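You operate a simulated robot arm through the tools that you are given. There is no shell and no other tool.

You run a simulated robot arm. Do the job below in one go: nothing can be reset, and whatever is moved stays where it is left.

Task
Add the fruit and one scoop of oats to the jar, then put its lid on.
Fine: bowl and scoop go back where they were.

It is judged by the outcome, as a careful person would: the job done as asked, and still so three seconds after it is handed in. It fails if anything else is knocked over, pushed out of place, dropped, spilled or broken. Lids that push on must go on centred and level and be pressed home; caps that screw on are set level and turned clockwise until they are tight.

Robot
A 7-joint arm with a two-finger parallel gripper, fixed in place. Base frame: the origin is on the floor under the middle of its stand, x ahead of it, y to its left, z up; the work surface is at about z = 0.9. Lengths are in m, angles in degrees, forces in N, time in s.
It reaches about 0.964 m from its shoulder. Its first joint turns from -166.0 to 166.0 degrees. Payload 1.57 kg.
The tool frame sits at the grasp point between the pads (the TCP): z along the fingers, y along the line on which they close. The tips reach 0.03 m beyond it. Largest opening 0.11 m; finger width 0.024, thickness 0.012; the body of the gripper, 0.048 by 0.112 m, starts 0.078 m behind the TCP.
Orientation is that of the tool frame in the base frame, as [roll, pitch, yaw] about the fixed x, y, z axes, in that order (R = Rz(yaw) Ry(pitch) Rx(roll)). With the fingers straight down and closing along the base's y, the tool's x points along the base's -x, its y along +y and its z along -z.

Tools
- The arm moves only by the tool move_arm. Its argument "series" is a list of rows, each a list of 7 numbers: the shift along the tool's x, y, z in units of 500 mm (1.0 is 500 mm), then the turn, a rotation vector about the tool's x, y, z in units of 120 degrees (1.0 is 120 degrees), then the closure, from 0 (fully open) to 1 (shut). In form: [[x, y, z, ax, ay, az, gripper], ...]. A call has 1 to 20 rows; each row is the pose to reach, as a shift and turn from the pose commanded when the call began, along the tool's axes at that moment. A call with a number of a shift or a turn outside -1 to 1 is refused whole. Each row takes 0.2 s and may step no farther than 0.05 m and 8.6 degrees from the row before; otherwise, or with a gripper value out of range, the whole call is refused. A pose out of reach is approached as far as the arm can. The call stops where the force on the tool passes 40 N (or 10 N more than at its start, if that is more) or the arm is blocked; 0.2 s more then pass. Each finger travels about 0.108 m/s and halts on what it meets, pressing with about 41 N; the grip force reading is that of the motor and also rises with nothing between the fingers. The clock runs only during rows and for 0.2 s after the last one: add rows that repeat a pose to give the fingers time. The reply holds the time, the measured pose of the TCP, the force on the tool along the base axes, the opening and the grip force, in the units named above and with some noise, with the torque about the TCP (base axes, N m) and any sound that the robot's microphone picked up.
- Cameras (640 x 400 px; columns grow to the right, rows downward): "scene" is fixed at [0.0491, -0.6499, 1.5569]; the picture's right is [0.57, -0.82, 0.00], its down [-0.39, -0.27, -0.88] and it looks along [0.72, 0.51, -0.47] (base axes); focal length 358 px, centre (320, 200). "wrist" rides on the gripper at [0.07, 0.016, -0.141] in the tool frame; the picture's right is [-0.23, 0.97, 0.00], its down [-0.86, -0.20, -0.48] and it looks along [-0.47, -0.11, 0.88] (tool axes); focal length 222 px, centre (320, 200). There is no depth. A picture from a camera that has moved, and an enlarged one, comes with that camera's place and axes in the base frame and with its lens.
- capture(camera): a new picture of that camera. No time passes.
- slide_trunk(by): slides the trunk up (or, below 0, down) by that many m; the arm rides with it, the base frame stays. It gives what a move gives, with no picture.
- inspect(camera, box): a new picture of the part [left, top, right, bottom] of that camera's present view, enlarged. No time passes.
- job_done(): hands the job in; it is judged then, once.

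Nothing tells you positions but the pictures and the camera data. Unless the task says otherwise, let go and move clear before handing in.

The tools are called after "Request:" by a JSON object that holds its "op" and its "data". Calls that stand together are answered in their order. move_arm: Moves the arm, as the interface text tells. Its arguments: {"type":"object","properties":{"series":{"type":"array"}},"required":["series"]} The other tools are called the same way: slide_trunk (by) moves the trunk up or down; capture (camera) takes a picture; inspect (camera, box) takes an enlarged picture of a part of a camera's view; job_done () hands the job in.

At the start:

```text
time_s: 0.0
position: [0.5143, -0.1385, 1.3861]
tcp_rot: [-180.0, -0.1, 180.0]
contact_force: [-0.1, -0.9, -0.7]
ft_torque: [0.02, 0.0, 0.02]
opening: 0.1101
gripper_force: 0.1
trunk travel left (down, up): [-0.525, 0.085]
```

scene: 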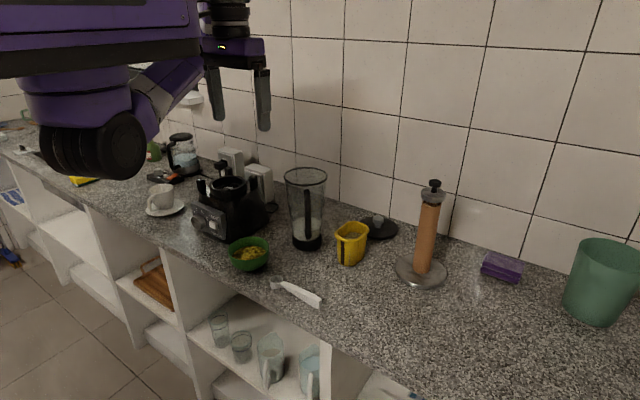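
wrist: 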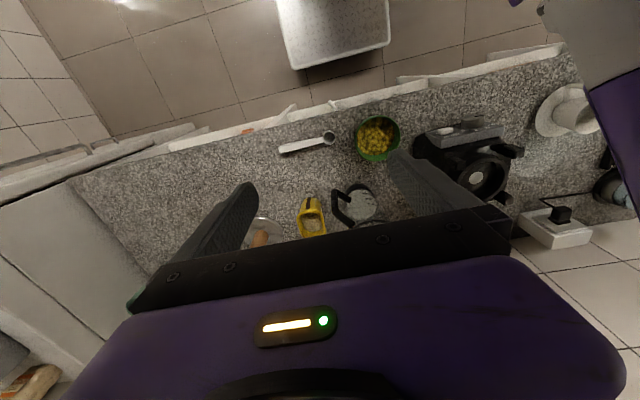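

I see a counter with a green bowl of fruit, a white scoop, a yellow tub (probably oats), a blender jar and a dark lid behind. I'll enlarge the views to locate these precisely.

Request:
{"op": "inspect", "data": {"camera": "scene", "box": [180, 140, 340, 240]}}

Request:
{"op": "inspect", "data": {"camera": "scene", "box": [220, 210, 420, 335]}}

Request:
{"op": "inspect", "data": {"camera": "wrist", "box": [230, 90, 470, 240]}}

Request:
{"op": "inspect", "data": {"camera": "scene", "box": [270, 160, 430, 260]}}

```text
4.00 times, centred on (260, 190) of scene
camera zoom: at [0.0491, -0.6499, 1.5569], right [0.57, -0.82, 0.0], down [-0.39, -0.27, -0.88], along [0.72, 0.51, -0.47], focal length 1432 px, centre (560, 240)
```

zoom: 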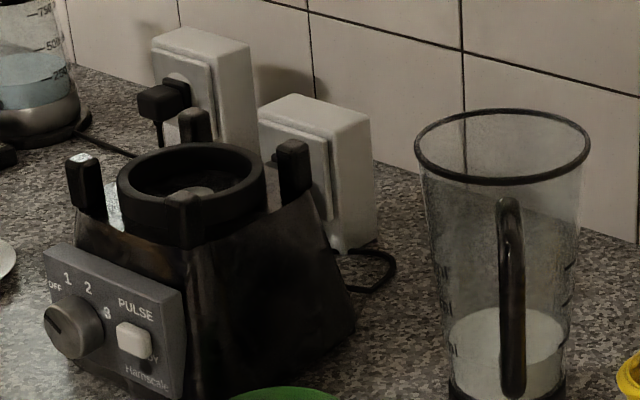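

```text
3.20 times, centred on (320, 272) of scene
camera zoom: at [0.0491, -0.6499, 1.5569], right [0.57, -0.82, 0.0], down [-0.39, -0.27, -0.88], along [0.72, 0.51, -0.47], focal length 1145 px, centre (320, -32)
```

zoom: 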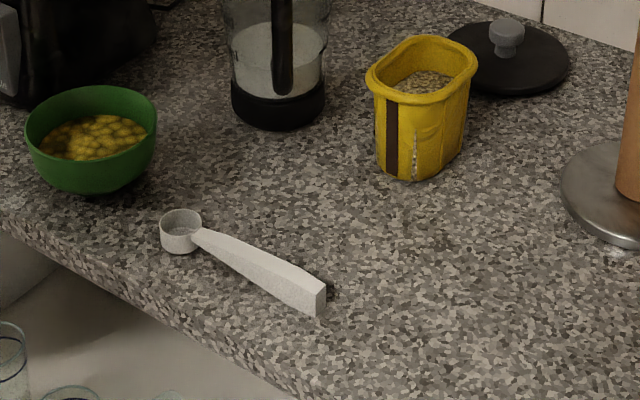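

```text
2.67 times, centred on (350, 165) of wrist
camera zoom: at [0.4451, -0.1221, 1.528], right [0.23, 0.97, 0.0], down [0.85, -0.2, 0.48], along [0.47, -0.11, -0.88], focal length 592 px, centre (240, 293)
```

zoom: 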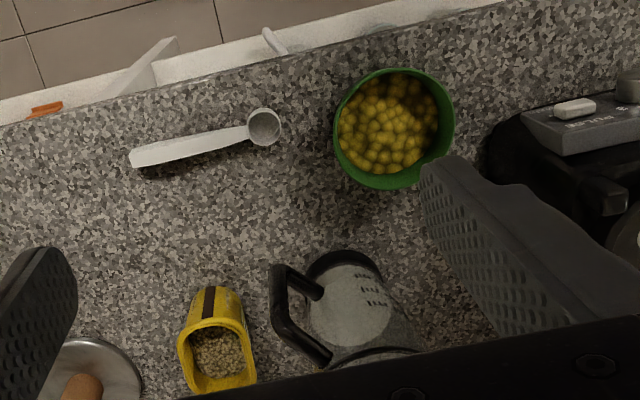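

```text
4.00 times, centred on (350, 210) of scene
camera zoom: at [0.0491, -0.6499, 1.5569], right [0.57, -0.82, 0.0], down [-0.39, -0.27, -0.88], along [0.72, 0.51, -0.47], focal length 1432 px, centre (200, 160)
```

zoom: 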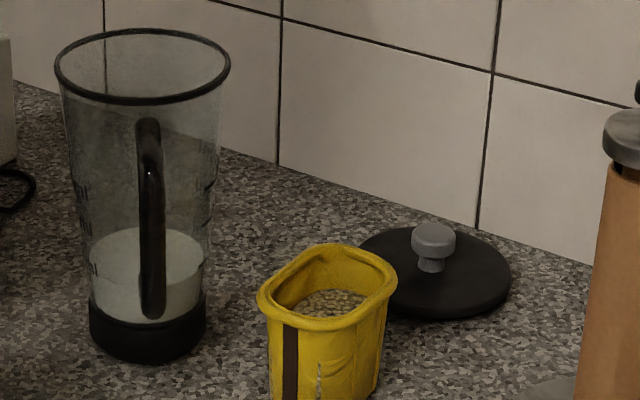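

The bowl is near (0.61, -0.01), the scoop lies along y at x≈0.59, the oat tub is at (0.80, -0.23), the jar at (0.79, -0.08), and the lid at about (1.0, -0.22). I'll move the wrist camera forward at a safe height to see the lid and jar better.

Request:
{"op": "move_arm", "data": {"series": [[-0.08, -0.02, 0, 0, 0, 0, 0], [-0.16, -0.05, 0, 0, 0, 0, 0], [-0.24, -0.08, 0, 0, 0, 0, 0], [-0.32, -0.11, 0, 0, 0, 0, 0], [-0.4, -0.13, 0, 0, 0, 0, 0], [-0.4, -0.13, 0, 0, 0, 0, 0]]}}

Request:
{"op": "capture", "data": {"camera": "wrist"}}

Request:
{"op": "capture", "data": {"camera": "scene"}}

```text
time_s: 1.4
position: [0.7152, -0.2044, 1.385]
tcp_rot: [179.9, -0.1, 179.8]
contact_force: [1.0, 1.1, 0.9]
ft_torque: [0.0, 0.0, 0.0]
opening: 0.11
gripper_force: 0.1
trunk travel left (down, up): [-0.525, 0.085]
```

```text
taken
camera wrist: at [0.6453, -0.1871, 1.5285], right [0.23, 0.97, 0.0], down [0.85, -0.2, 0.48], along [0.47, -0.11, -0.88], focal length 222 px, centre (320, 200)
```

wrist: 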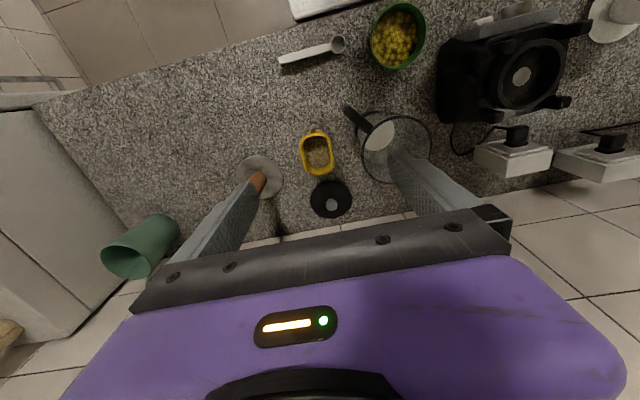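

```text
taken
```

scene: 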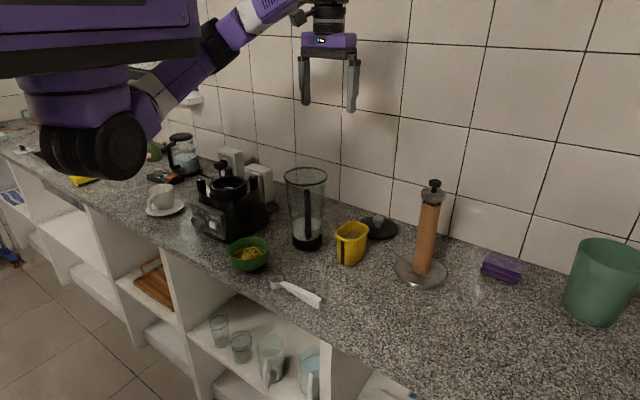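

Now the jar, tub and lid are all visible from above. I'll enlarge this view to measure them.

Request:
{"op": "inspect", "data": {"camera": "wrist", "box": [260, 90, 450, 225]}}

Request:
{"op": "inspect", "data": {"camera": "wrist", "box": [260, 0, 440, 110]}}

Request:
{"op": "inspect", "data": {"camera": "wrist", "box": [290, 115, 370, 225]}}

```text
2.96 times, centred on (355, 158) of wrist
camera zoom: at [0.6453, -0.1871, 1.5285], right [0.23, 0.97, 0.0], down [0.85, -0.2, 0.48], along [0.47, -0.11, -0.88], focal length 658 px, centre (216, 326)
```

zoom: 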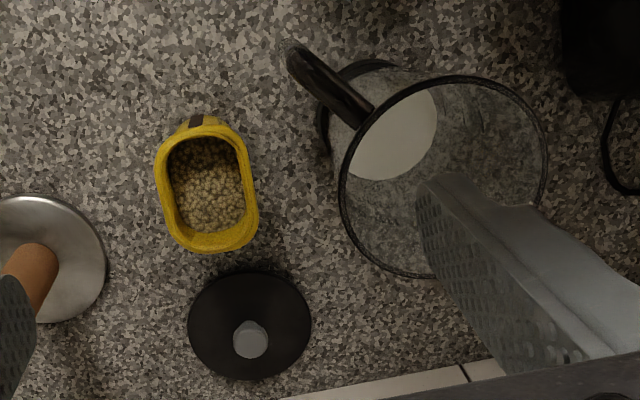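

```text
3.56 times, centred on (350, 55) of wrist
camera zoom: at [0.6453, -0.1871, 1.5285], right [0.23, 0.97, 0.0], down [0.85, -0.2, 0.48], along [0.47, -0.11, -0.88], focal length 790 px, centre (213, 716)
```

zoom: 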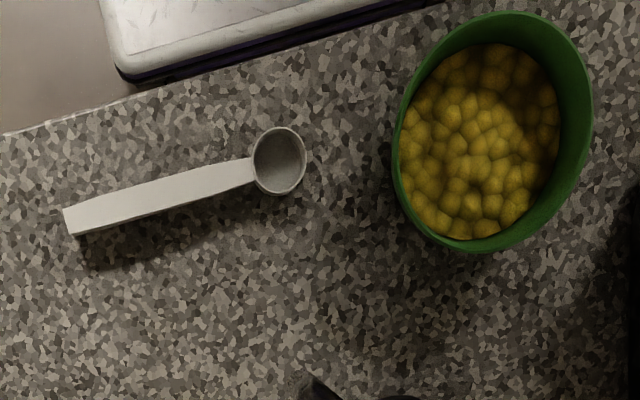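

```text
3.64 times, centred on (330, 170) of wrist
camera zoom: at [0.6453, -0.1871, 1.5285], right [0.23, 0.97, 0.0], down [0.85, -0.2, 0.48], along [0.47, -0.11, -0.88], focal length 808 px, centre (284, 309)
```

zoom: 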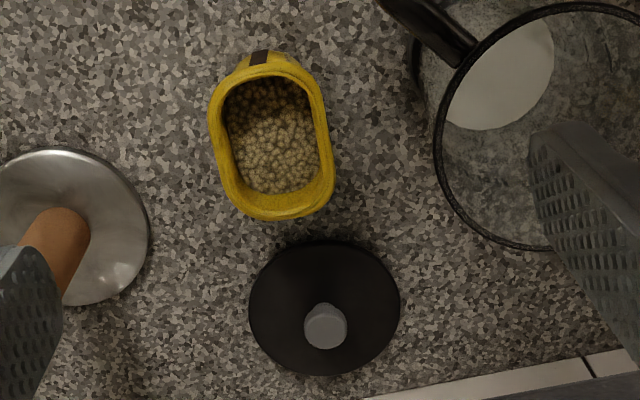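

The jar rim is about 1.137 high and centred near (0.786, -0.080). The lid is at (0.977, -0.231) with its knob top near 0.96, and the tub at (0.80, -0.232). Next I'll back off and come lower to inspect the scoop and bowl.

Request:
{"op": "move_arm", "data": {"series": [[0.09, 0.01, 0, 0, 0, 0, 0], [0.18, 0.02, 0.0, 0, 0, 0, 0], [0.27, 0.03, 0.03, 0, 0, 0, 0], [0.36, 0.05, 0.07, 0, 0, 0, 0], [0.43, 0.07, 0.13, 0, 0, 0, 0], [0.43, 0.07, 0.22, 0, 0, 0, 0], [0.43, 0.07, 0.31, 0, 0, 0, 0], [0.43, 0.07, 0.4, 0, 0, 0, 0], [0.43, 0.07, 0.47, 0, 0, 0, 0], [0.43, 0.07, 0.47, 0, 0, 0, 0]]}}

Request:
{"op": "capture", "data": {"camera": "wrist"}}

Request:
{"op": "capture", "data": {"camera": "scene"}}

```text
refused: row 4 steps farther than a row can; nothing moved
```

```text
taken
camera wrist: at [0.6453, -0.1871, 1.5285], right [0.23, 0.97, 0.0], down [0.85, -0.2, 0.48], along [0.47, -0.11, -0.88], focal length 222 px, centre (320, 200)
```

wrist: 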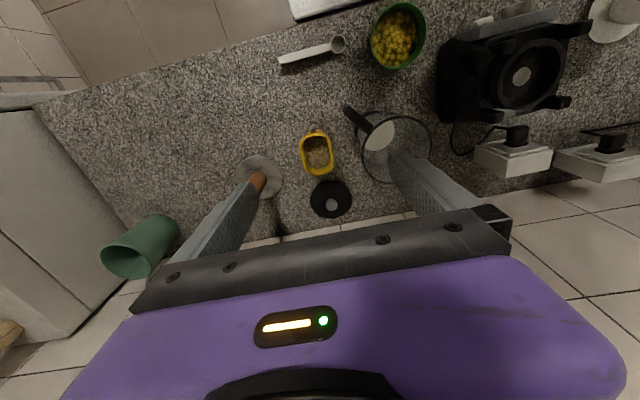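

```text
taken
```

scene: 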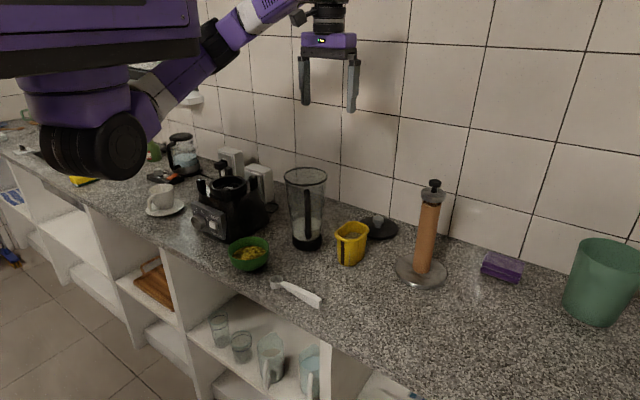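

The move was refused because one row stepped too far, so nothing changed. I'll repeat it with smaller steps: back first, then down.

Request:
{"op": "move_arm", "data": {"series": [[0.09, 0.01, 0, 0, 0, 0, 0], [0.18, 0.02, 0.0, 0, 0, 0, 0], [0.27, 0.03, 0.02, 0, 0, 0, 0], [0.35, 0.05, 0.06, 0, 0, 0, 0], [0.42, 0.06, 0.12, 0, 0, 0, 0], [0.43, 0.07, 0.21, 0, 0, 0, 0], [0.43, 0.07, 0.3, 0, 0, 0, 0], [0.43, 0.07, 0.39, 0, 0, 0, 0], [0.43, 0.07, 0.47, 0, 0, 0, 0], [0.43, 0.07, 0.47, 0, 0, 0, 0]]}}

Request:
{"op": "capture", "data": {"camera": "wrist"}}

Request:
{"op": "capture", "data": {"camera": "scene"}}

```text
time_s: 3.6
position: [0.5173, -0.1842, 1.1556]
tcp_rot: [180.0, 0.0, 179.8]
contact_force: [0.9, 1.1, 0.3]
ft_torque: [-0.02, 0.0, 0.0]
opening: 0.1101
gripper_force: 0.0
out of reach, approached as far as the arm can: row 8, 9, 10
trunk travel left (down, up): [-0.525, 0.085]
```

```text
taken
camera wrist: at [0.4478, -0.1685, 1.2975], right [0.23, 0.97, 0.0], down [0.86, -0.2, 0.48], along [0.46, -0.11, -0.88], focal length 222 px, centre (320, 200)
```

wrist: 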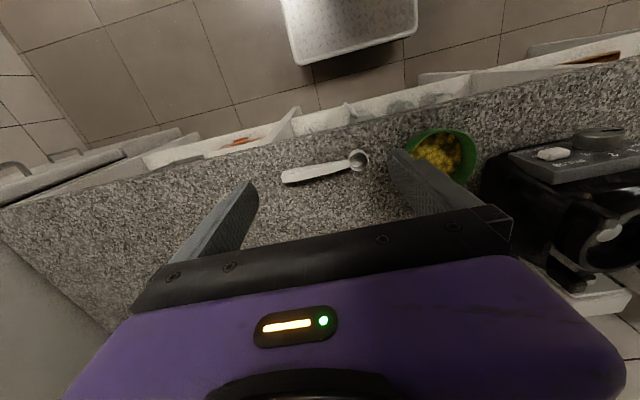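

```text
taken
```

scene: 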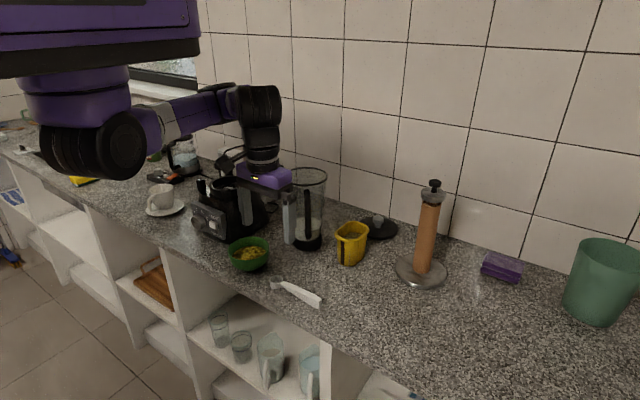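

The arm folds up near its close limit here because the shoulder sits high, around (0.3, 0, 1.35), but the view is useful. I'll enlarge the scoop and bowl.

Request:
{"op": "inspect", "data": {"camera": "wrist", "box": [260, 120, 400, 208]}}

Request:
{"op": "inspect", "data": {"camera": "wrist", "box": [380, 110, 500, 185]}}

Request:
{"op": "inspect", "data": {"camera": "scene", "box": [225, 225, 335, 315]}}

Request:
{"op": "inspect", "data": {"camera": "scene", "box": [325, 200, 415, 270]}}

```text
4.55 times, centred on (330, 164) of wrist
camera zoom: at [0.4478, -0.1685, 1.2975], right [0.23, 0.97, 0.0], down [0.86, -0.2, 0.48], along [0.46, -0.11, -0.88], focal length 1010 px, centre (274, 364)
```

zoom: 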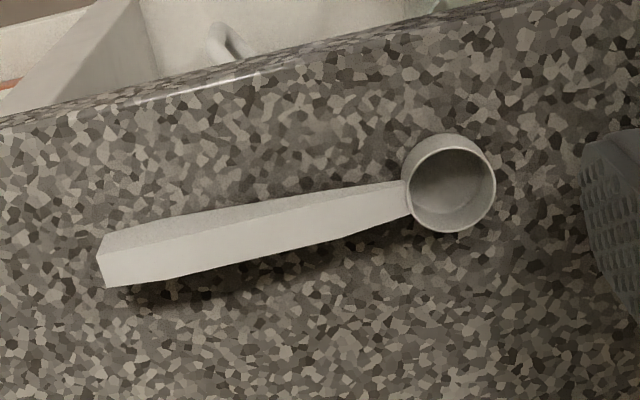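

```text
5.33 times, centred on (440, 148) of wrist
camera zoom: at [0.4478, -0.1685, 1.2975], right [0.23, 0.97, 0.0], down [0.86, -0.2, 0.48], along [0.46, -0.11, -0.88], focal length 1185 px, centre (-320, 480)
```

zoom: 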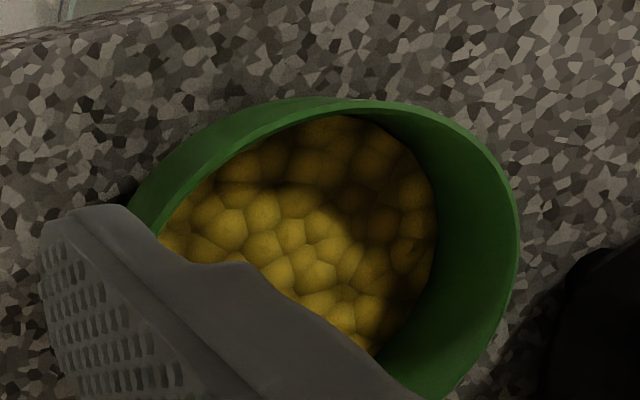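

```text
4.44 times, centred on (280, 270) of scene
camera zoom: at [0.0491, -0.6499, 1.5569], right [0.57, -0.82, 0.0], down [-0.39, -0.27, -0.88], along [0.72, 0.51, -0.47], focal length 1591 px, centre (498, -111)
```

zoom: 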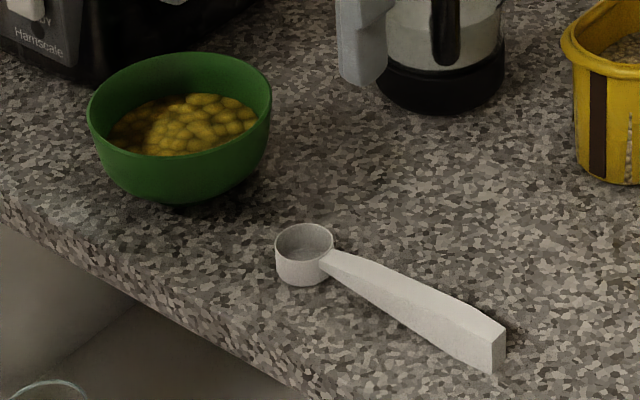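

```text
5.71 times, centred on (370, 235) of scene
camera zoom: at [0.0491, -0.6499, 1.5569], right [0.57, -0.82, 0.0], down [-0.39, -0.27, -0.88], along [0.72, 0.51, -0.47], focal length 2045 px, centre (34, 0)
```

zoom: 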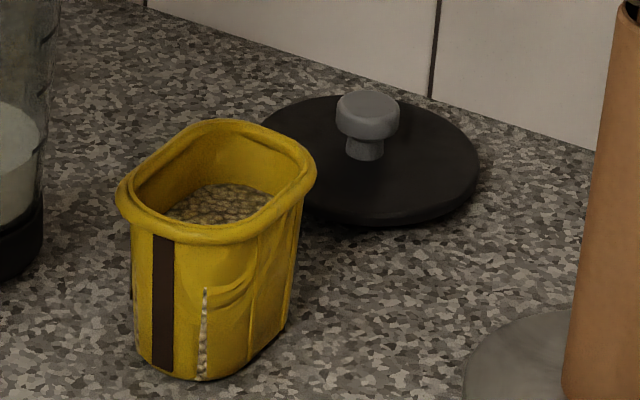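

The fruit sits well below the bowl rim, so a rim pinch has room. I'll zoom further in on the scoop handle and the lid edge before picking anything up.

Request:
{"op": "inspect", "data": {"camera": "scene", "box": [268, 272, 328, 312]}}

Request:
{"op": "inspect", "data": {"camera": "wrist", "box": [275, 145, 375, 195]}}

Request:
{"op": "inspect", "data": {"camera": "scene", "box": [280, 160, 340, 260]}}

Request:
{"op": "inspect", "data": {"camera": "scene", "box": [362, 208, 412, 242]}}

```text
10.00 times, centred on (298, 292) of scene
camera zoom: at [0.0491, -0.6499, 1.5569], right [0.57, -0.82, 0.0], down [-0.39, -0.27, -0.88], along [0.72, 0.51, -0.47], focal length 3579 px, centre (540, -720)
```

zoom: 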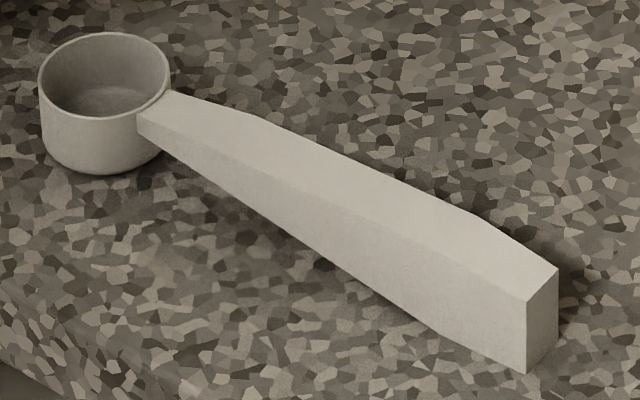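

```text
6.40 times, centred on (325, 170) of wrist
camera zoom: at [0.4478, -0.1685, 1.2975], right [0.23, 0.97, 0.0], down [0.86, -0.2, 0.48], along [0.46, -0.11, -0.88], focal length 1422 px, centre (288, 392)
```

zoom: 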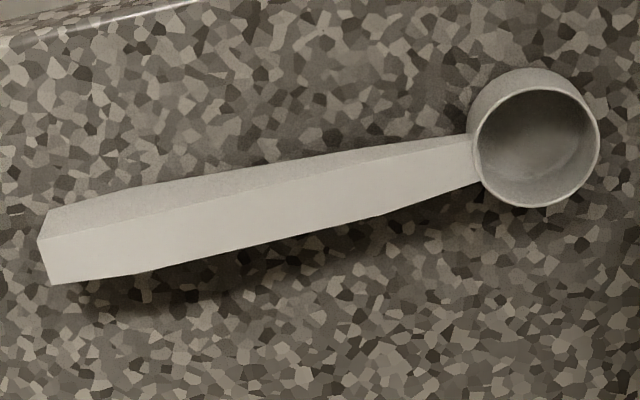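

```text
4.00 times, centred on (310, 210) of scene
camera zoom: at [0.0491, -0.6499, 1.5569], right [0.57, -0.82, 0.0], down [-0.39, -0.27, -0.88], along [0.72, 0.51, -0.47], focal length 1432 px, centre (360, 160)
```

zoom: 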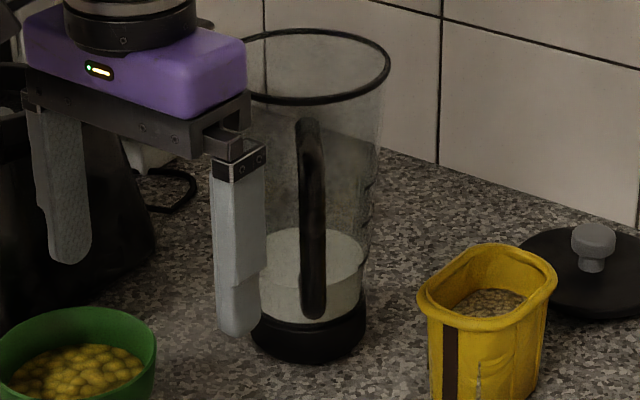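

```text
11.76 times, centred on (387, 225) of scene
camera zoom: at [0.0491, -0.6499, 1.5569], right [0.57, -0.82, 0.0], down [-0.39, -0.27, -0.88], along [0.72, 0.51, -0.47], focal length 4211 px, centre (-468, -94)
```

zoom: 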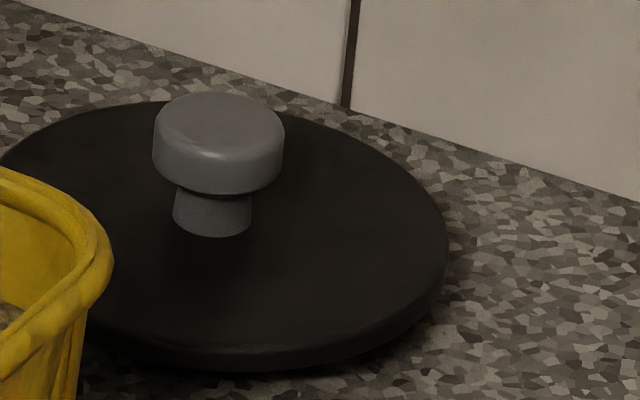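

I now have good numbers. The bowl rim is at z≈0.96 with a 0.115 m diameter, and the fruit sits about 0.03 below it. The scoop cup is at (0.586, -0.133) with its rim at z≈0.928, and the handle runs to y≈-0.272. I'll pinch the bowl's far rim so I can pour back toward the robot, starting by turning the gripper 90° above the bowl.

Request:
{"op": "move_arm", "data": {"series": [[-0.02, 0.03, -0.03, 0, 0, -0.0625, 0], [-0.04, 0.06, -0.06, 0, 0, -0.125, 0], [-0.06, 0.09, -0.09, 0, 0, -0.1875, 0.1], [-0.08, 0.12, -0.11, 0, 0, -0.25, 0.2], [-0.1, 0.15, -0.13, 0, 0, -0.3125, 0.3], [-0.12, 0.18, -0.13, 0, 0, -0.375, 0.4], [-0.14, 0.21, -0.13, 0, 0, -0.4375, 0.5], [-0.16, 0.24, -0.13, 0, 0, -0.5, 0.6], [-0.18, 0.27, -0.13, 0, 0, -0.5625, 0.636], [-0.2, 0.3, -0.13, 0, 0, -0.625, 0.636], [-0.21, 0.32, -0.13, 0, 0, -0.6875, 0.636], [-0.21, 0.328, -0.13, 0, 0, -0.75, 0.636], [-0.21, 0.328, -0.13, 0, 0, -0.75, 0.636]]}}

Request:
{"op": "capture", "data": {"camera": "wrist"}}

Request:
{"op": "capture", "data": {"camera": "scene"}}

```text
time_s: 5.6
position: [0.5885, -0.1056, 1.219]
tcp_rot: [179.9, -0.9, -124.3]
contact_force: [0.4, -0.1, -0.1]
ft_torque: [-0.01, -0.01, -0.03]
opening: 0.0402
gripper_force: 0.1
trunk travel left (down, up): [-0.525, 0.085]
stopped in row 9: the arm was blocked; the commanded pose is now the measured one
```

```text
taken
camera wrist: at [0.5381, -0.1501, 1.3619], right [-0.68, 0.74, 0.0], down [0.65, 0.6, 0.46], along [0.34, 0.31, -0.89], focal length 222 px, centre (320, 200)
```

wrist: 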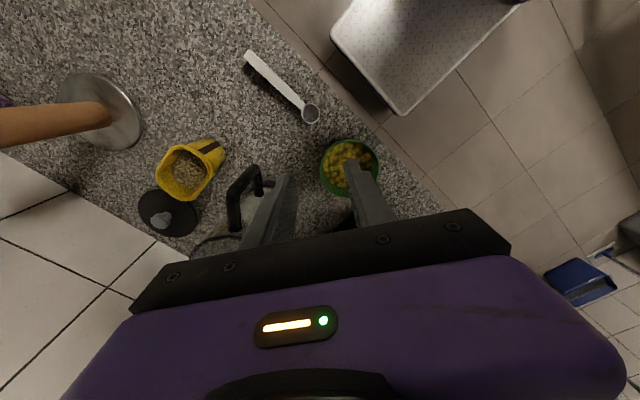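

```text
taken
```

scene: 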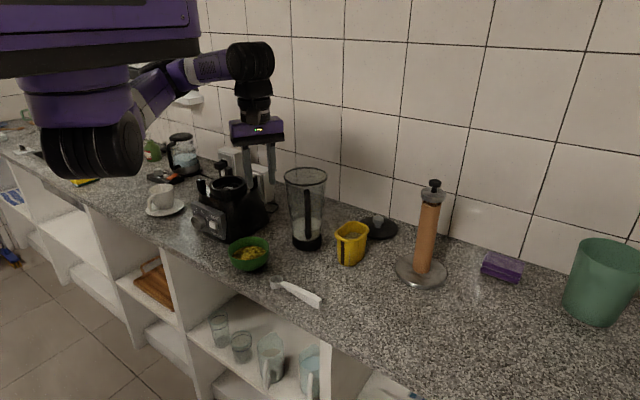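

The arm was blocked with no contact force, which points to a joint limit or folded posture rather than a collision. I'll extend it forward away from the shoulder and then continue the turn.

Request:
{"op": "move_arm", "data": {"series": [[-0.055, -0.005, -0.02, 0, 0, 0, 0.636], [-0.11, -0.01, -0.04, 0, 0, 0, 0.636], [-0.165, -0.015, -0.06, 0, 0, 0, 0.636], [-0.222, -0.022, -0.06, 0, 0, 0, 0.636], [-0.222, -0.022, -0.06, 0, 0, -0.06, 0.636], [-0.222, -0.022, -0.06, 0, 0, -0.12, 0.636], [-0.222, -0.022, -0.06, 0, 0, -0.18, 0.636], [-0.222, -0.022, -0.06, 0, 0, -0.24, 0.636], [-0.222, -0.022, -0.06, 0, 0, -0.286, 0.636], [-0.222, -0.022, -0.06, 0, 0, -0.286, 0.636]]}}

Request:
{"op": "capture", "data": {"camera": "scene"}}

```text
time_s: 6.4
position: [0.6262, -0.0958, 1.2452]
tcp_rot: [179.8, -0.4, -133.7]
contact_force: [0.4, 0.5, 0.4]
ft_torque: [0.03, -0.01, -0.01]
opening: 0.04
gripper_force: 0.0
trunk travel left (down, up): [-0.525, 0.085]
stopped in row 3: the arm was blocked; the commanded pose is now the measured one
```

```text
taken
```

scene: 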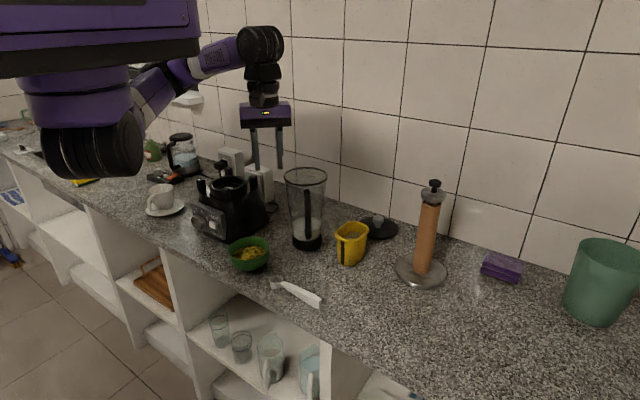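

The yaw is limited in this direction, so I'll turn the other way, back through 180° toward +90°, which should have more joint range.

Request:
{"op": "move_arm", "data": {"series": [[0, 0, 0, 0, 0, 0.06, 0.636], [0, 0, 0, 0, 0, 0.12, 0.636], [0, 0, 0, 0, 0, 0.18, 0.636], [0, 0, 0, 0, 0, 0.24, 0.636], [0, 0, 0, 0, 0, 0.3, 0.636], [0, 0, 0, 0, 0, 0.36, 0.636], [0, 0, 0, 0, 0, 0.42, 0.636], [0, 0, 0, 0, 0, 0.48, 0.636], [0, 0, 0, 0, 0, 0.54, 0.636], [0, 0, 0, 0, 0, 0.6, 0.636], [0, 0, 0, 0, 0, 0.66, 0.636], [0, 0, 0, 0, 0, 0.72, 0.636], [0, 0, 0, 0, 0, 0.78, 0.636], [0, 0, 0, 0, 0, 0.84, 0.636], [0, 0, 0, 0, 0, 0.9, 0.636], [0, 0, 0, 0, 0, 0.96, 0.636], [0, 0, 0, 0, 0, 0.96, 0.636]]}}

Request:
{"op": "capture", "data": {"camera": "scene"}}

```text
time_s: 10.0
position: [0.6259, -0.0947, 1.2461]
tcp_rot: [-179.6, 0.0, 111.2]
contact_force: [-0.3, -0.7, 0.2]
ft_torque: [0.01, 0.05, 0.02]
opening: 0.0401
gripper_force: 0.1
trunk travel left (down, up): [-0.525, 0.085]
```

```text
taken
```

scene: 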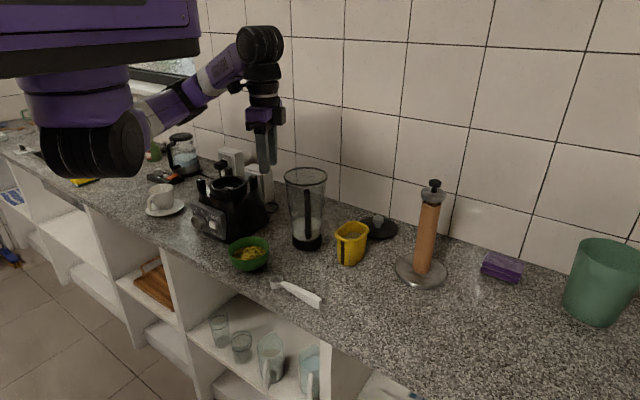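

That direction works freely. I'll keep turning to learn the yaw range, since I'll need it later for the scoop.

Request:
{"op": "move_arm", "data": {"series": [[0, 0, 0, 0, 0, 0.06, 0.636], [0, 0, 0, 0, 0, 0.12, 0.636], [0, 0, 0, 0, 0, 0.18, 0.636], [0, 0, 0, 0, 0, 0.24, 0.636], [0, 0, 0, 0, 0, 0.3, 0.636], [0, 0, 0, 0, 0, 0.36, 0.636], [0, 0, 0, 0, 0, 0.42, 0.636], [0, 0, 0, 0, 0, 0.48, 0.636], [0, 0, 0, 0, 0, 0.54, 0.636], [0, 0, 0, 0, 0, 0.6, 0.636], [0, 0, 0, 0, 0, 0.66, 0.636], [0, 0, 0, 0, 0, 0.72, 0.636], [0, 0, 0, 0, 0, 0.78, 0.636], [0, 0, 0, 0, 0, 0.84, 0.636], [0, 0, 0, 0, 0, 0.9, 0.636], [0, 0, 0, 0, 0, 0.927, 0.636], [0, 0, 0, 0, 0, 0.927, 0.636]]}}

Request:
{"op": "capture", "data": {"camera": "scene"}}

Request:
{"op": "capture", "data": {"camera": "wrist"}}

```text
time_s: 13.0
position: [0.3903, -0.1619, 1.3185]
tcp_rot: [-174.8, 8.8, 14.9]
contact_force: [0.4, 0.1, 0.2]
ft_torque: [-0.06, 0.0, -0.02]
opening: 0.0399
gripper_force: 0.0
out of reach, approached as far as the arm can: row 4, 5, 6, 7, 8, 9, 10, 11, 12, 13, 14, 15
trunk travel left (down, up): [-0.525, 0.085]
stopped in row 15: the arm was blocked; the commanded pose is now the measured one
```

```text
taken
```

scene: 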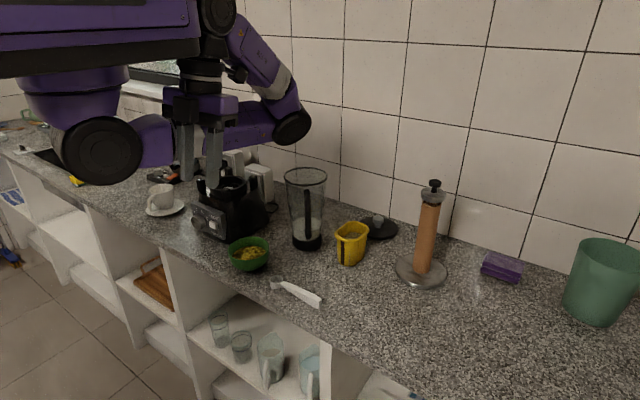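

```text
taken
camera wrist: at [0.4849, -0.1674, 1.4455], right [0.02, -1.0, -0.05], down [-0.78, -0.05, 0.62], along [-0.62, 0.03, -0.78], focal length 222 px, centre (320, 200)
```

wrist: 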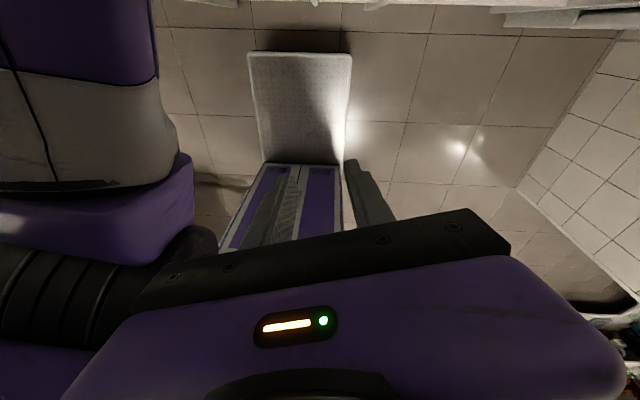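

The arm re-configured with its elbow forward when I asked for an unreachable yaw, though nothing was touched. I'll raise the trunk for clearance and ease back toward the earlier posture.

Request:
{"op": "slide_trunk", "data": {"by": 0.08}}

Request:
{"op": "move_arm", "data": {"series": [[0.04, 0, 0, 0, 0, -0.0667, 0.636], [0.08, 0, 0, 0, 0, -0.1333, 0.636], [0.12, 0, -0.003, 0, 0, -0.2, 0.636], [0.16, 0, -0.004, 0, 0, -0.2667, 0.636], [0.2, 0, -0.005, 0, 0, -0.3333, 0.636], [0.2, 0, -0.005, 0, 0, -0.3333, 0.636]]}}

Request:
{"op": "capture", "data": {"camera": "scene"}}

```text
time_s: 14.2
position: [0.3904, -0.1638, 1.3978]
tcp_rot: [-174.8, 8.6, 14.8]
contact_force: [-0.8, -0.8, 0.4]
ft_torque: [0.01, -0.01, 0.04]
opening: 0.0398
gripper_force: 0.1
trunk travel left (down, up): [-0.605, 0.005]
```

```text
time_s: 15.6
position: [0.4855, -0.1381, 1.3841]
tcp_rot: [-170.6, 3.1, 54.6]
contact_force: [-0.1, 0.4, -0.4]
ft_torque: [0.0, 0.03, -0.02]
opening: 0.0403
gripper_force: 0.0
out of reach, approached as far as the arm can: row 1, 2, 3
trunk travel left (down, up): [-0.605, 0.005]
```

```text
taken
```

scene: 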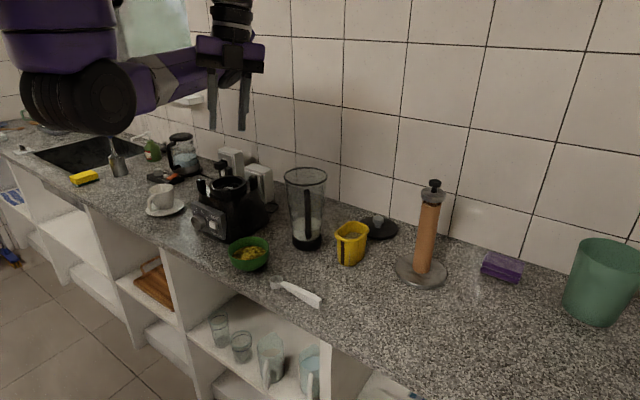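

The arm is back in a sensible posture. Next I'll bring it over the far side of the bowl with the fingers vertical and yaw at 90°.

Request:
{"op": "move_arm", "data": {"series": [[0.06, 0.0232, 0.0111, -0.014, 0, -0.0492, 0.636], [0.12, 0.0465, 0.0223, -0.028, 0, -0.0983, 0.636], [0.18, 0.0697, 0.0334, -0.0419, 0, -0.1475, 0.636], [0.24, 0.0929, 0.0445, -0.0559, 0, -0.1967, 0.636], [0.3, 0.1162, 0.0557, -0.0698, 0, -0.2458, 0.636], [0.3604, 0.1394, 0.0668, -0.0838, 0, -0.295, 0.636], [0.3604, 0.1394, 0.0668, -0.0838, 0, -0.295, 0.636]]}}

Request:
{"op": "capture", "data": {"camera": "scene"}}

Request:
{"op": "capture", "data": {"camera": "wrist"}}

```text
time_s: 17.2
position: [0.6032, -0.0617, 1.3321]
tcp_rot: [179.9, 0.1, 90.0]
contact_force: [0.0, 0.4, -0.2]
ft_torque: [0.0, -0.02, 0.01]
opening: 0.0399
gripper_force: 0.0
out of reach, approached as far as the arm can: row 1, 2, 3, 4, 5, 6, 7
trunk travel left (down, up): [-0.605, 0.005]
```

```text
taken
```

scene: 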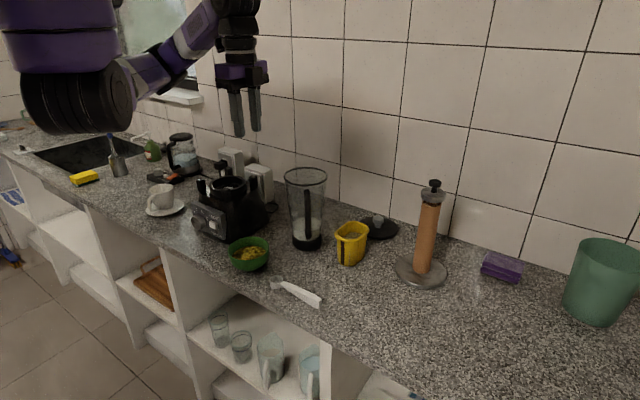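

```text
taken
camera wrist: at [0.6204, 0.0085, 1.4733], right [0.97, -0.23, 0.0], down [-0.2, -0.85, 0.48], along [-0.11, -0.47, -0.88], focal length 222 px, centre (320, 200)
```

wrist: 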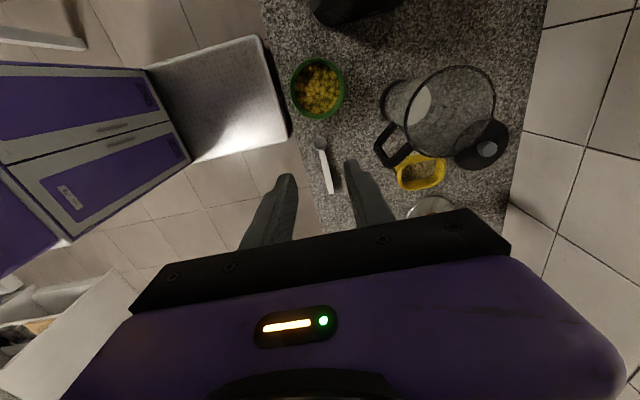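

The wrist roll limit means the gripper's camera side has to face roughly toward the robot. So I'll pinch the bowl rim at its front-right side (azimuth about -45°) and pour toward back-left. First I'll turn back to neutral yaw above the bowl.

Request:
{"op": "move_arm", "data": {"series": [[-0.004, 0.002, 0.006, 0, 0, -0.068, 0.636], [-0.008, 0.004, 0.012, 0, 0, -0.136, 0.636], [-0.012, 0.006, 0.018, 0, 0, -0.204, 0.636], [-0.016, 0.008, 0.024, 0, 0, -0.272, 0.636], [-0.02, 0.01, 0.03, 0, 0, -0.34, 0.636], [-0.024, 0.012, 0.036, 0, 0, -0.408, 0.636], [-0.028, 0.014, 0.042, 0, 0, -0.476, 0.636], [-0.032, 0.016, 0.048, 0, 0, -0.544, 0.636], [-0.036, 0.018, 0.054, 0, 0, -0.612, 0.636], [-0.04, 0.02, 0.06, 0, 0, -0.68, 0.636], [-0.04, 0.02, 0.06, 0, 0, -0.75, 0.636], [-0.04, 0.02, 0.06, 0, 0, -0.75, 0.636]]}}

Request:
{"op": "capture", "data": {"camera": "scene"}}

```text
time_s: 19.8
position: [0.6142, -0.0826, 1.3018]
tcp_rot: [180.0, -0.1, 179.9]
contact_force: [1.5, -0.3, 0.8]
ft_torque: [-0.01, 0.01, 0.02]
opening: 0.0398
gripper_force: 0.0
trunk travel left (down, up): [-0.605, 0.005]
```

```text
taken
```

scene: 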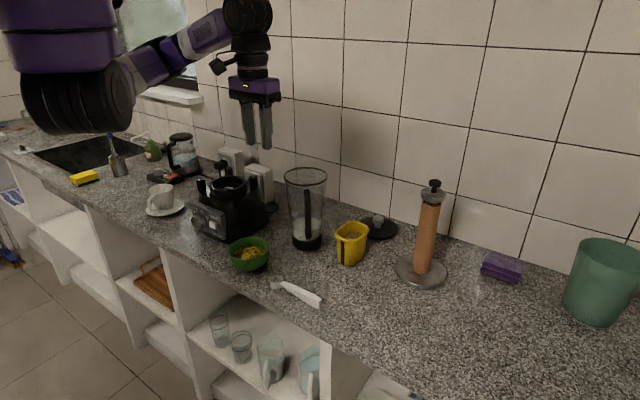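

Good, that was a clean move. Now I'll rotate to yaw 220° and descend to hover beside the bowl's front-right rim.

Request:
{"op": "move_arm", "data": {"series": [[-0.01, 0.01, 0, 0, 0, -0.056, 0.636], [-0.02, 0.02, 0, 0, 0, -0.111, 0.636], [-0.03, 0.03, 0, 0, 0, -0.167, 0.636], [-0.04, 0.045, 0.0, 0, 0, -0.222, 0.636], [-0.055, 0.06, 0.02, 0, 0, -0.278, 0.636], [-0.066, 0.068, 0.05, 0, 0, -0.333, 0.636], [-0.066, 0.068, 0.12, 0, 0, -0.333, 0.636], [-0.066, 0.068, 0.2, 0, 0, -0.333, 0.636], [-0.066, 0.068, 0.28, 0, 0, -0.333, 0.636], [-0.066, 0.068, 0.36, 0, 0, -0.333, 0.636], [-0.066, 0.068, 0.4, 0, 0, -0.333, 0.636], [-0.066, 0.068, 0.4, 0, 0, -0.333, 0.636]]}}

Request:
{"op": "capture", "data": {"camera": "scene"}}

Request:
{"op": "capture", "data": {"camera": "wrist"}}

```text
time_s: 22.4
position: [0.6461, -0.0497, 1.1018]
tcp_rot: [-179.8, 0.0, -140.3]
contact_force: [0.2, 0.4, -0.1]
ft_torque: [-0.02, 0.0, -0.01]
opening: 0.0399
gripper_force: 0.0
trunk travel left (down, up): [-0.605, 0.005]
```

```text
taken
```

scene: 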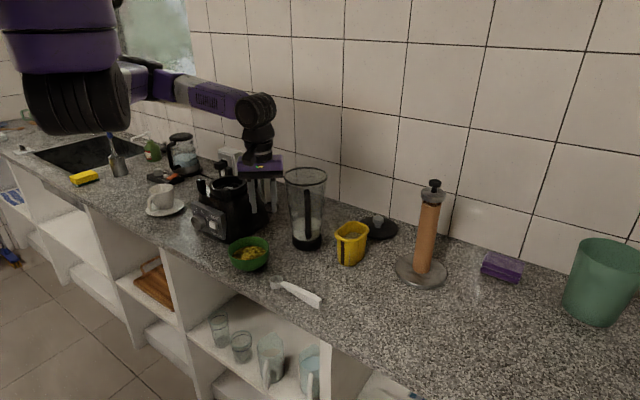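

```text
taken
camera wrist: at [0.5823, -0.0809, 1.2445], right [-0.45, 0.89, 0.0], down [0.78, 0.39, 0.48], along [0.43, 0.21, -0.88], focal length 222 px, centre (320, 200)
```

wrist: 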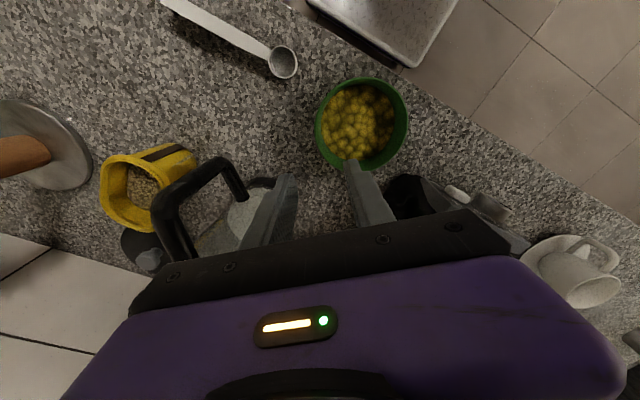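

I'm hovering cleanly beside the bowl. I'll zoom in to confirm the rim position and the clearance to the jar and its handle before descending.

Request:
{"op": "inspect", "data": {"camera": "wrist", "box": [290, 65, 430, 190]}}

Request:
{"op": "inspect", "data": {"camera": "scene", "box": [215, 140, 345, 290]}}

```text
3.20 times, centred on (360, 128) of wrist
camera zoom: at [0.5823, -0.0809, 1.2445], right [-0.45, 0.89, 0.0], down [0.78, 0.39, 0.48], along [0.43, 0.21, -0.88], focal length 711 px, centre (192, 432)
```

zoom: 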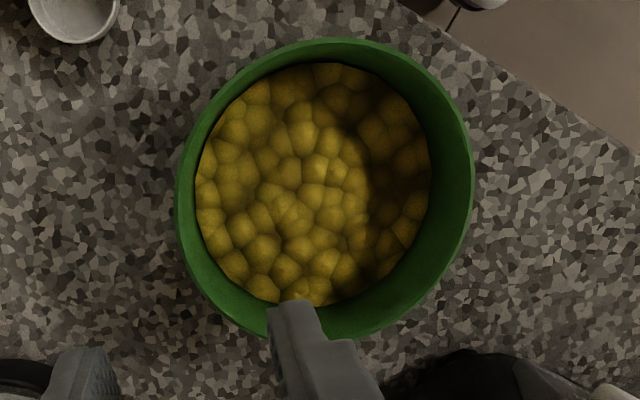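

```text
2.67 times, centred on (280, 215) of scene
camera zoom: at [0.0491, -0.6499, 1.5569], right [0.57, -0.82, 0.0], down [-0.39, -0.27, -0.88], along [0.72, 0.51, -0.47], focal length 954 px, centre (427, 160)
```

zoom: 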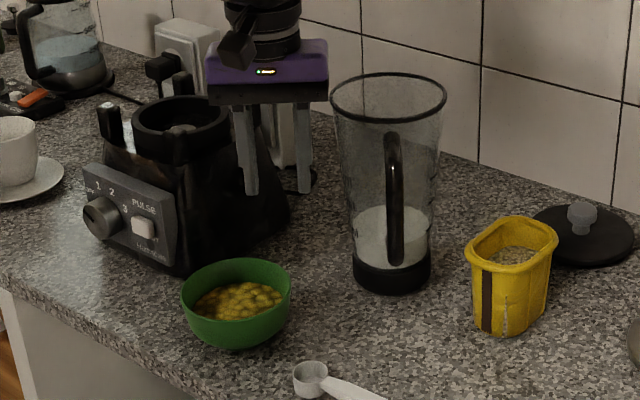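

The bowl centre comes out at (0.605, -0.012). I'll descend so the fingers straddle the rim, pausing just above it for a check.

Request:
{"op": "move_arm", "data": {"series": [[0.015, 0, 0.06, -0.02, 0, 0, 0.636], [0.015, 0, 0.12, -0.0417, 0, 0, 0.636], [0.015, 0, 0.17, -0.0417, 0, 0, 0.636], [0.015, 0, 0.21, -0.0417, 0, 0, 0.636], [0.015, 0, 0.225, -0.0417, 0, 0, 0.636], [0.015, 0, 0.225, -0.0417, 0, 0, 0.636]]}}

Request:
{"op": "capture", "data": {"camera": "wrist"}}

Request:
{"op": "inspect", "data": {"camera": "scene", "box": [205, 150, 345, 290]}}

```text
time_s: 23.8
position: [0.6399, -0.0534, 0.9895]
tcp_rot: [175.1, -0.1, -140.3]
contact_force: [0.7, -0.2, 0.0]
ft_torque: [0.0, 0.03, 0.0]
opening: 0.0401
gripper_force: 0.1
trunk travel left (down, up): [-0.605, 0.005]
```

```text
taken
camera wrist: at [0.5845, -0.0948, 1.1326], right [-0.44, 0.89, 0.08], down [0.81, 0.36, 0.46], along [0.38, 0.27, -0.89], focal length 222 px, centre (320, 200)
```

wrist: 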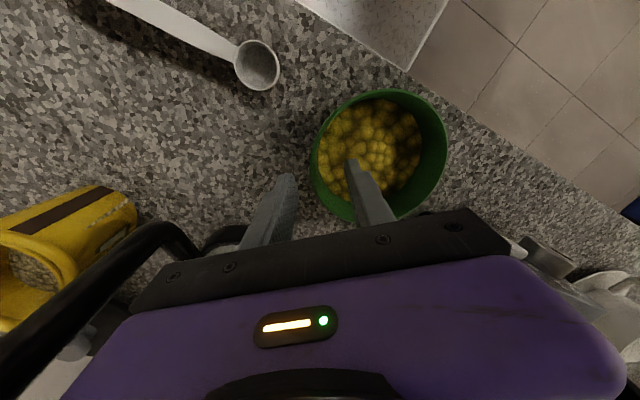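

```text
2.86 times, centred on (275, 220) of scene
camera zoom: at [0.0491, -0.6499, 1.5569], right [0.57, -0.82, 0.0], down [-0.39, -0.27, -0.88], along [0.72, 0.51, -0.47], focal length 1023 px, centre (449, 143)
```

zoom: 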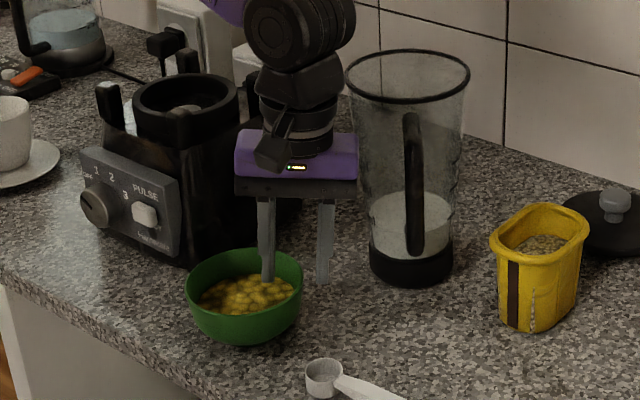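

The fingers straddle the wall correctly and clear the jar. I'll lower the last couple of centimetres and close on the rim.

Request:
{"op": "move_arm", "data": {"series": [[0, -0.002, 0.022, 0, 0, 0, 0.636], [0, -0.004, 0.045, 0, 0, 0, 0.636], [0, -0.004, 0.045, 0, 0, 0, 0.8], [0, -0.004, 0.045, 0, 0, 0, 0.9], [0, -0.004, 0.045, 0, 0, 0, 1.0], [0, -0.004, 0.045, 0, 0, 0, 1.0], [0, -0.004, 0.045, 0, 0, 0, 1.0]]}}

Request:
{"op": "capture", "data": {"camera": "wrist"}}

Request:
{"op": "inspect", "data": {"camera": "scene", "box": [205, 150, 345, 290]}}

```text
time_s: 25.4
position: [0.6398, -0.0543, 0.9669]
tcp_rot: [175.1, -0.1, -140.2]
contact_force: [-1.2, 1.8, 9.8]
ft_torque: [0.37, 0.77, -0.07]
opening: 0.0048
gripper_force: 25.4
trunk travel left (down, up): [-0.605, 0.005]
```

```text
taken
camera wrist: at [0.5841, -0.0948, 1.1102], right [-0.44, 0.89, 0.08], down [0.81, 0.36, 0.46], along [0.38, 0.27, -0.89], focal length 222 px, centre (320, 200)
```

wrist: 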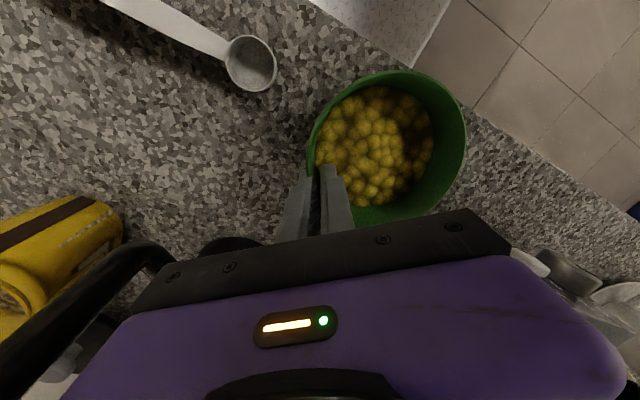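

```text
2.86 times, centred on (275, 220) of scene
camera zoom: at [0.0491, -0.6499, 1.5569], right [0.57, -0.82, 0.0], down [-0.39, -0.27, -0.88], along [0.72, 0.51, -0.47], focal length 1023 px, centre (449, 143)
```

zoom: 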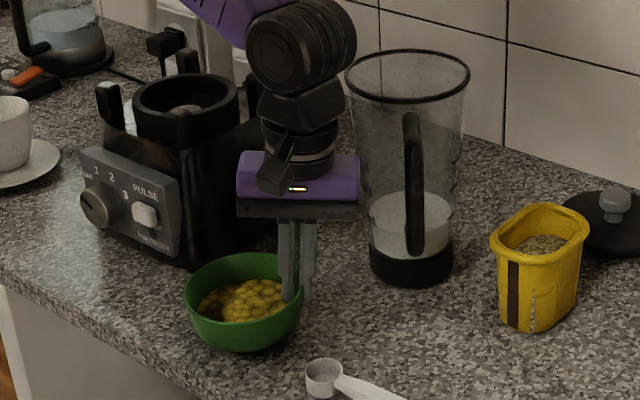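

The rim is gripped firmly (opening 0.0048 m, about 25 N). I'll lift slightly first to check the hold.

Request:
{"op": "move_arm", "data": {"series": [[0.01, 0.01, -0.015, 0, 0, 0, 1.0], [0.02, 0.02, -0.03, 0, 0, 0, 1.0], [0.03, 0.03, -0.05, 0, 0, 0, 1.0], [0.04, 0.04, -0.08, 0, 0, 0, 1.0], [0.04, 0.04, -0.08, 0, 0, 0, 1.0]]}}

Request:
{"op": "capture", "data": {"camera": "wrist"}}

Request:
{"op": "inspect", "data": {"camera": "scene", "box": [205, 150, 345, 290]}}

```text
time_s: 26.6
position: [0.6138, -0.054, 1.0081]
tcp_rot: [175.0, -0.1, -140.3]
contact_force: [-0.2, 0.8, -0.4]
ft_torque: [-0.07, -0.03, 0.03]
opening: 0.0027
gripper_force: 24.3
trunk travel left (down, up): [-0.605, 0.005]
```

```text
taken
camera wrist: at [0.5582, -0.0947, 1.1515], right [-0.44, 0.89, 0.08], down [0.81, 0.36, 0.46], along [0.38, 0.27, -0.89], focal length 222 px, centre (320, 200)
```

wrist: 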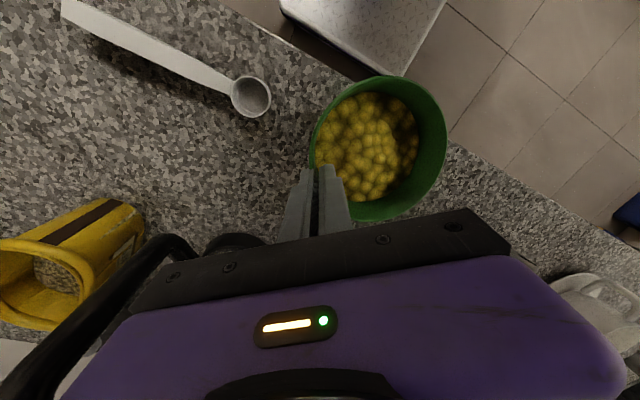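

```text
2.86 times, centred on (275, 220) of scene
camera zoom: at [0.0491, -0.6499, 1.5569], right [0.57, -0.82, 0.0], down [-0.39, -0.27, -0.88], along [0.72, 0.51, -0.47], focal length 1023 px, centre (449, 143)
```

zoom: 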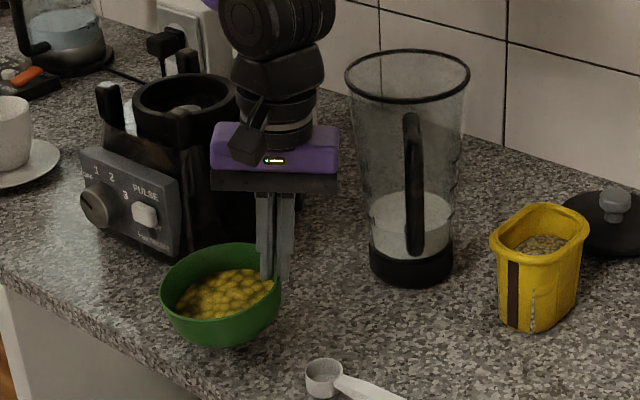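

The opening shrank from 4.8 to 2.7 mm, so I need to check whether the bowl is really lifted or slipping.

Request:
{"op": "inspect", "data": {"camera": "scene", "box": [235, 205, 295, 275]}}

Request:
{"op": "inspect", "data": {"camera": "wrist", "box": [270, 60, 470, 240]}}

```text
5.71 times, centred on (265, 240) of scene
camera zoom: at [0.0491, -0.6499, 1.5569], right [0.57, -0.82, 0.0], down [-0.39, -0.27, -0.88], along [0.72, 0.51, -0.47], focal length 2045 px, centre (634, -29)
```

zoom: 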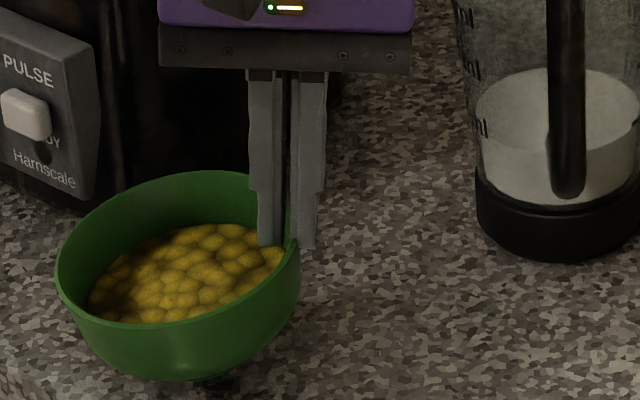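

```text
2.22 times, centred on (370, 150) of wrist
camera zoom: at [0.5582, -0.0947, 1.1515], right [-0.44, 0.89, 0.08], down [0.81, 0.36, 0.46], along [0.38, 0.27, -0.89], focal length 494 px, centre (209, 311)
```

zoom: 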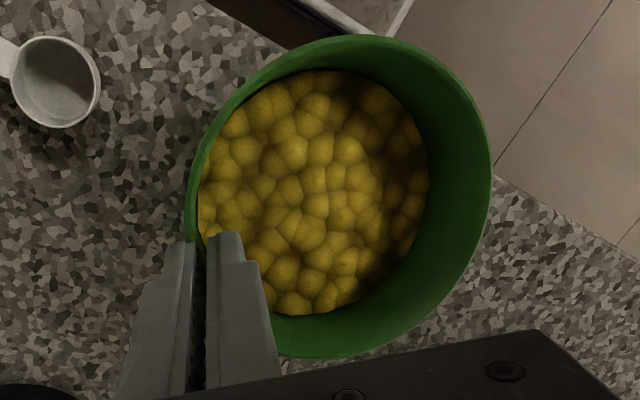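

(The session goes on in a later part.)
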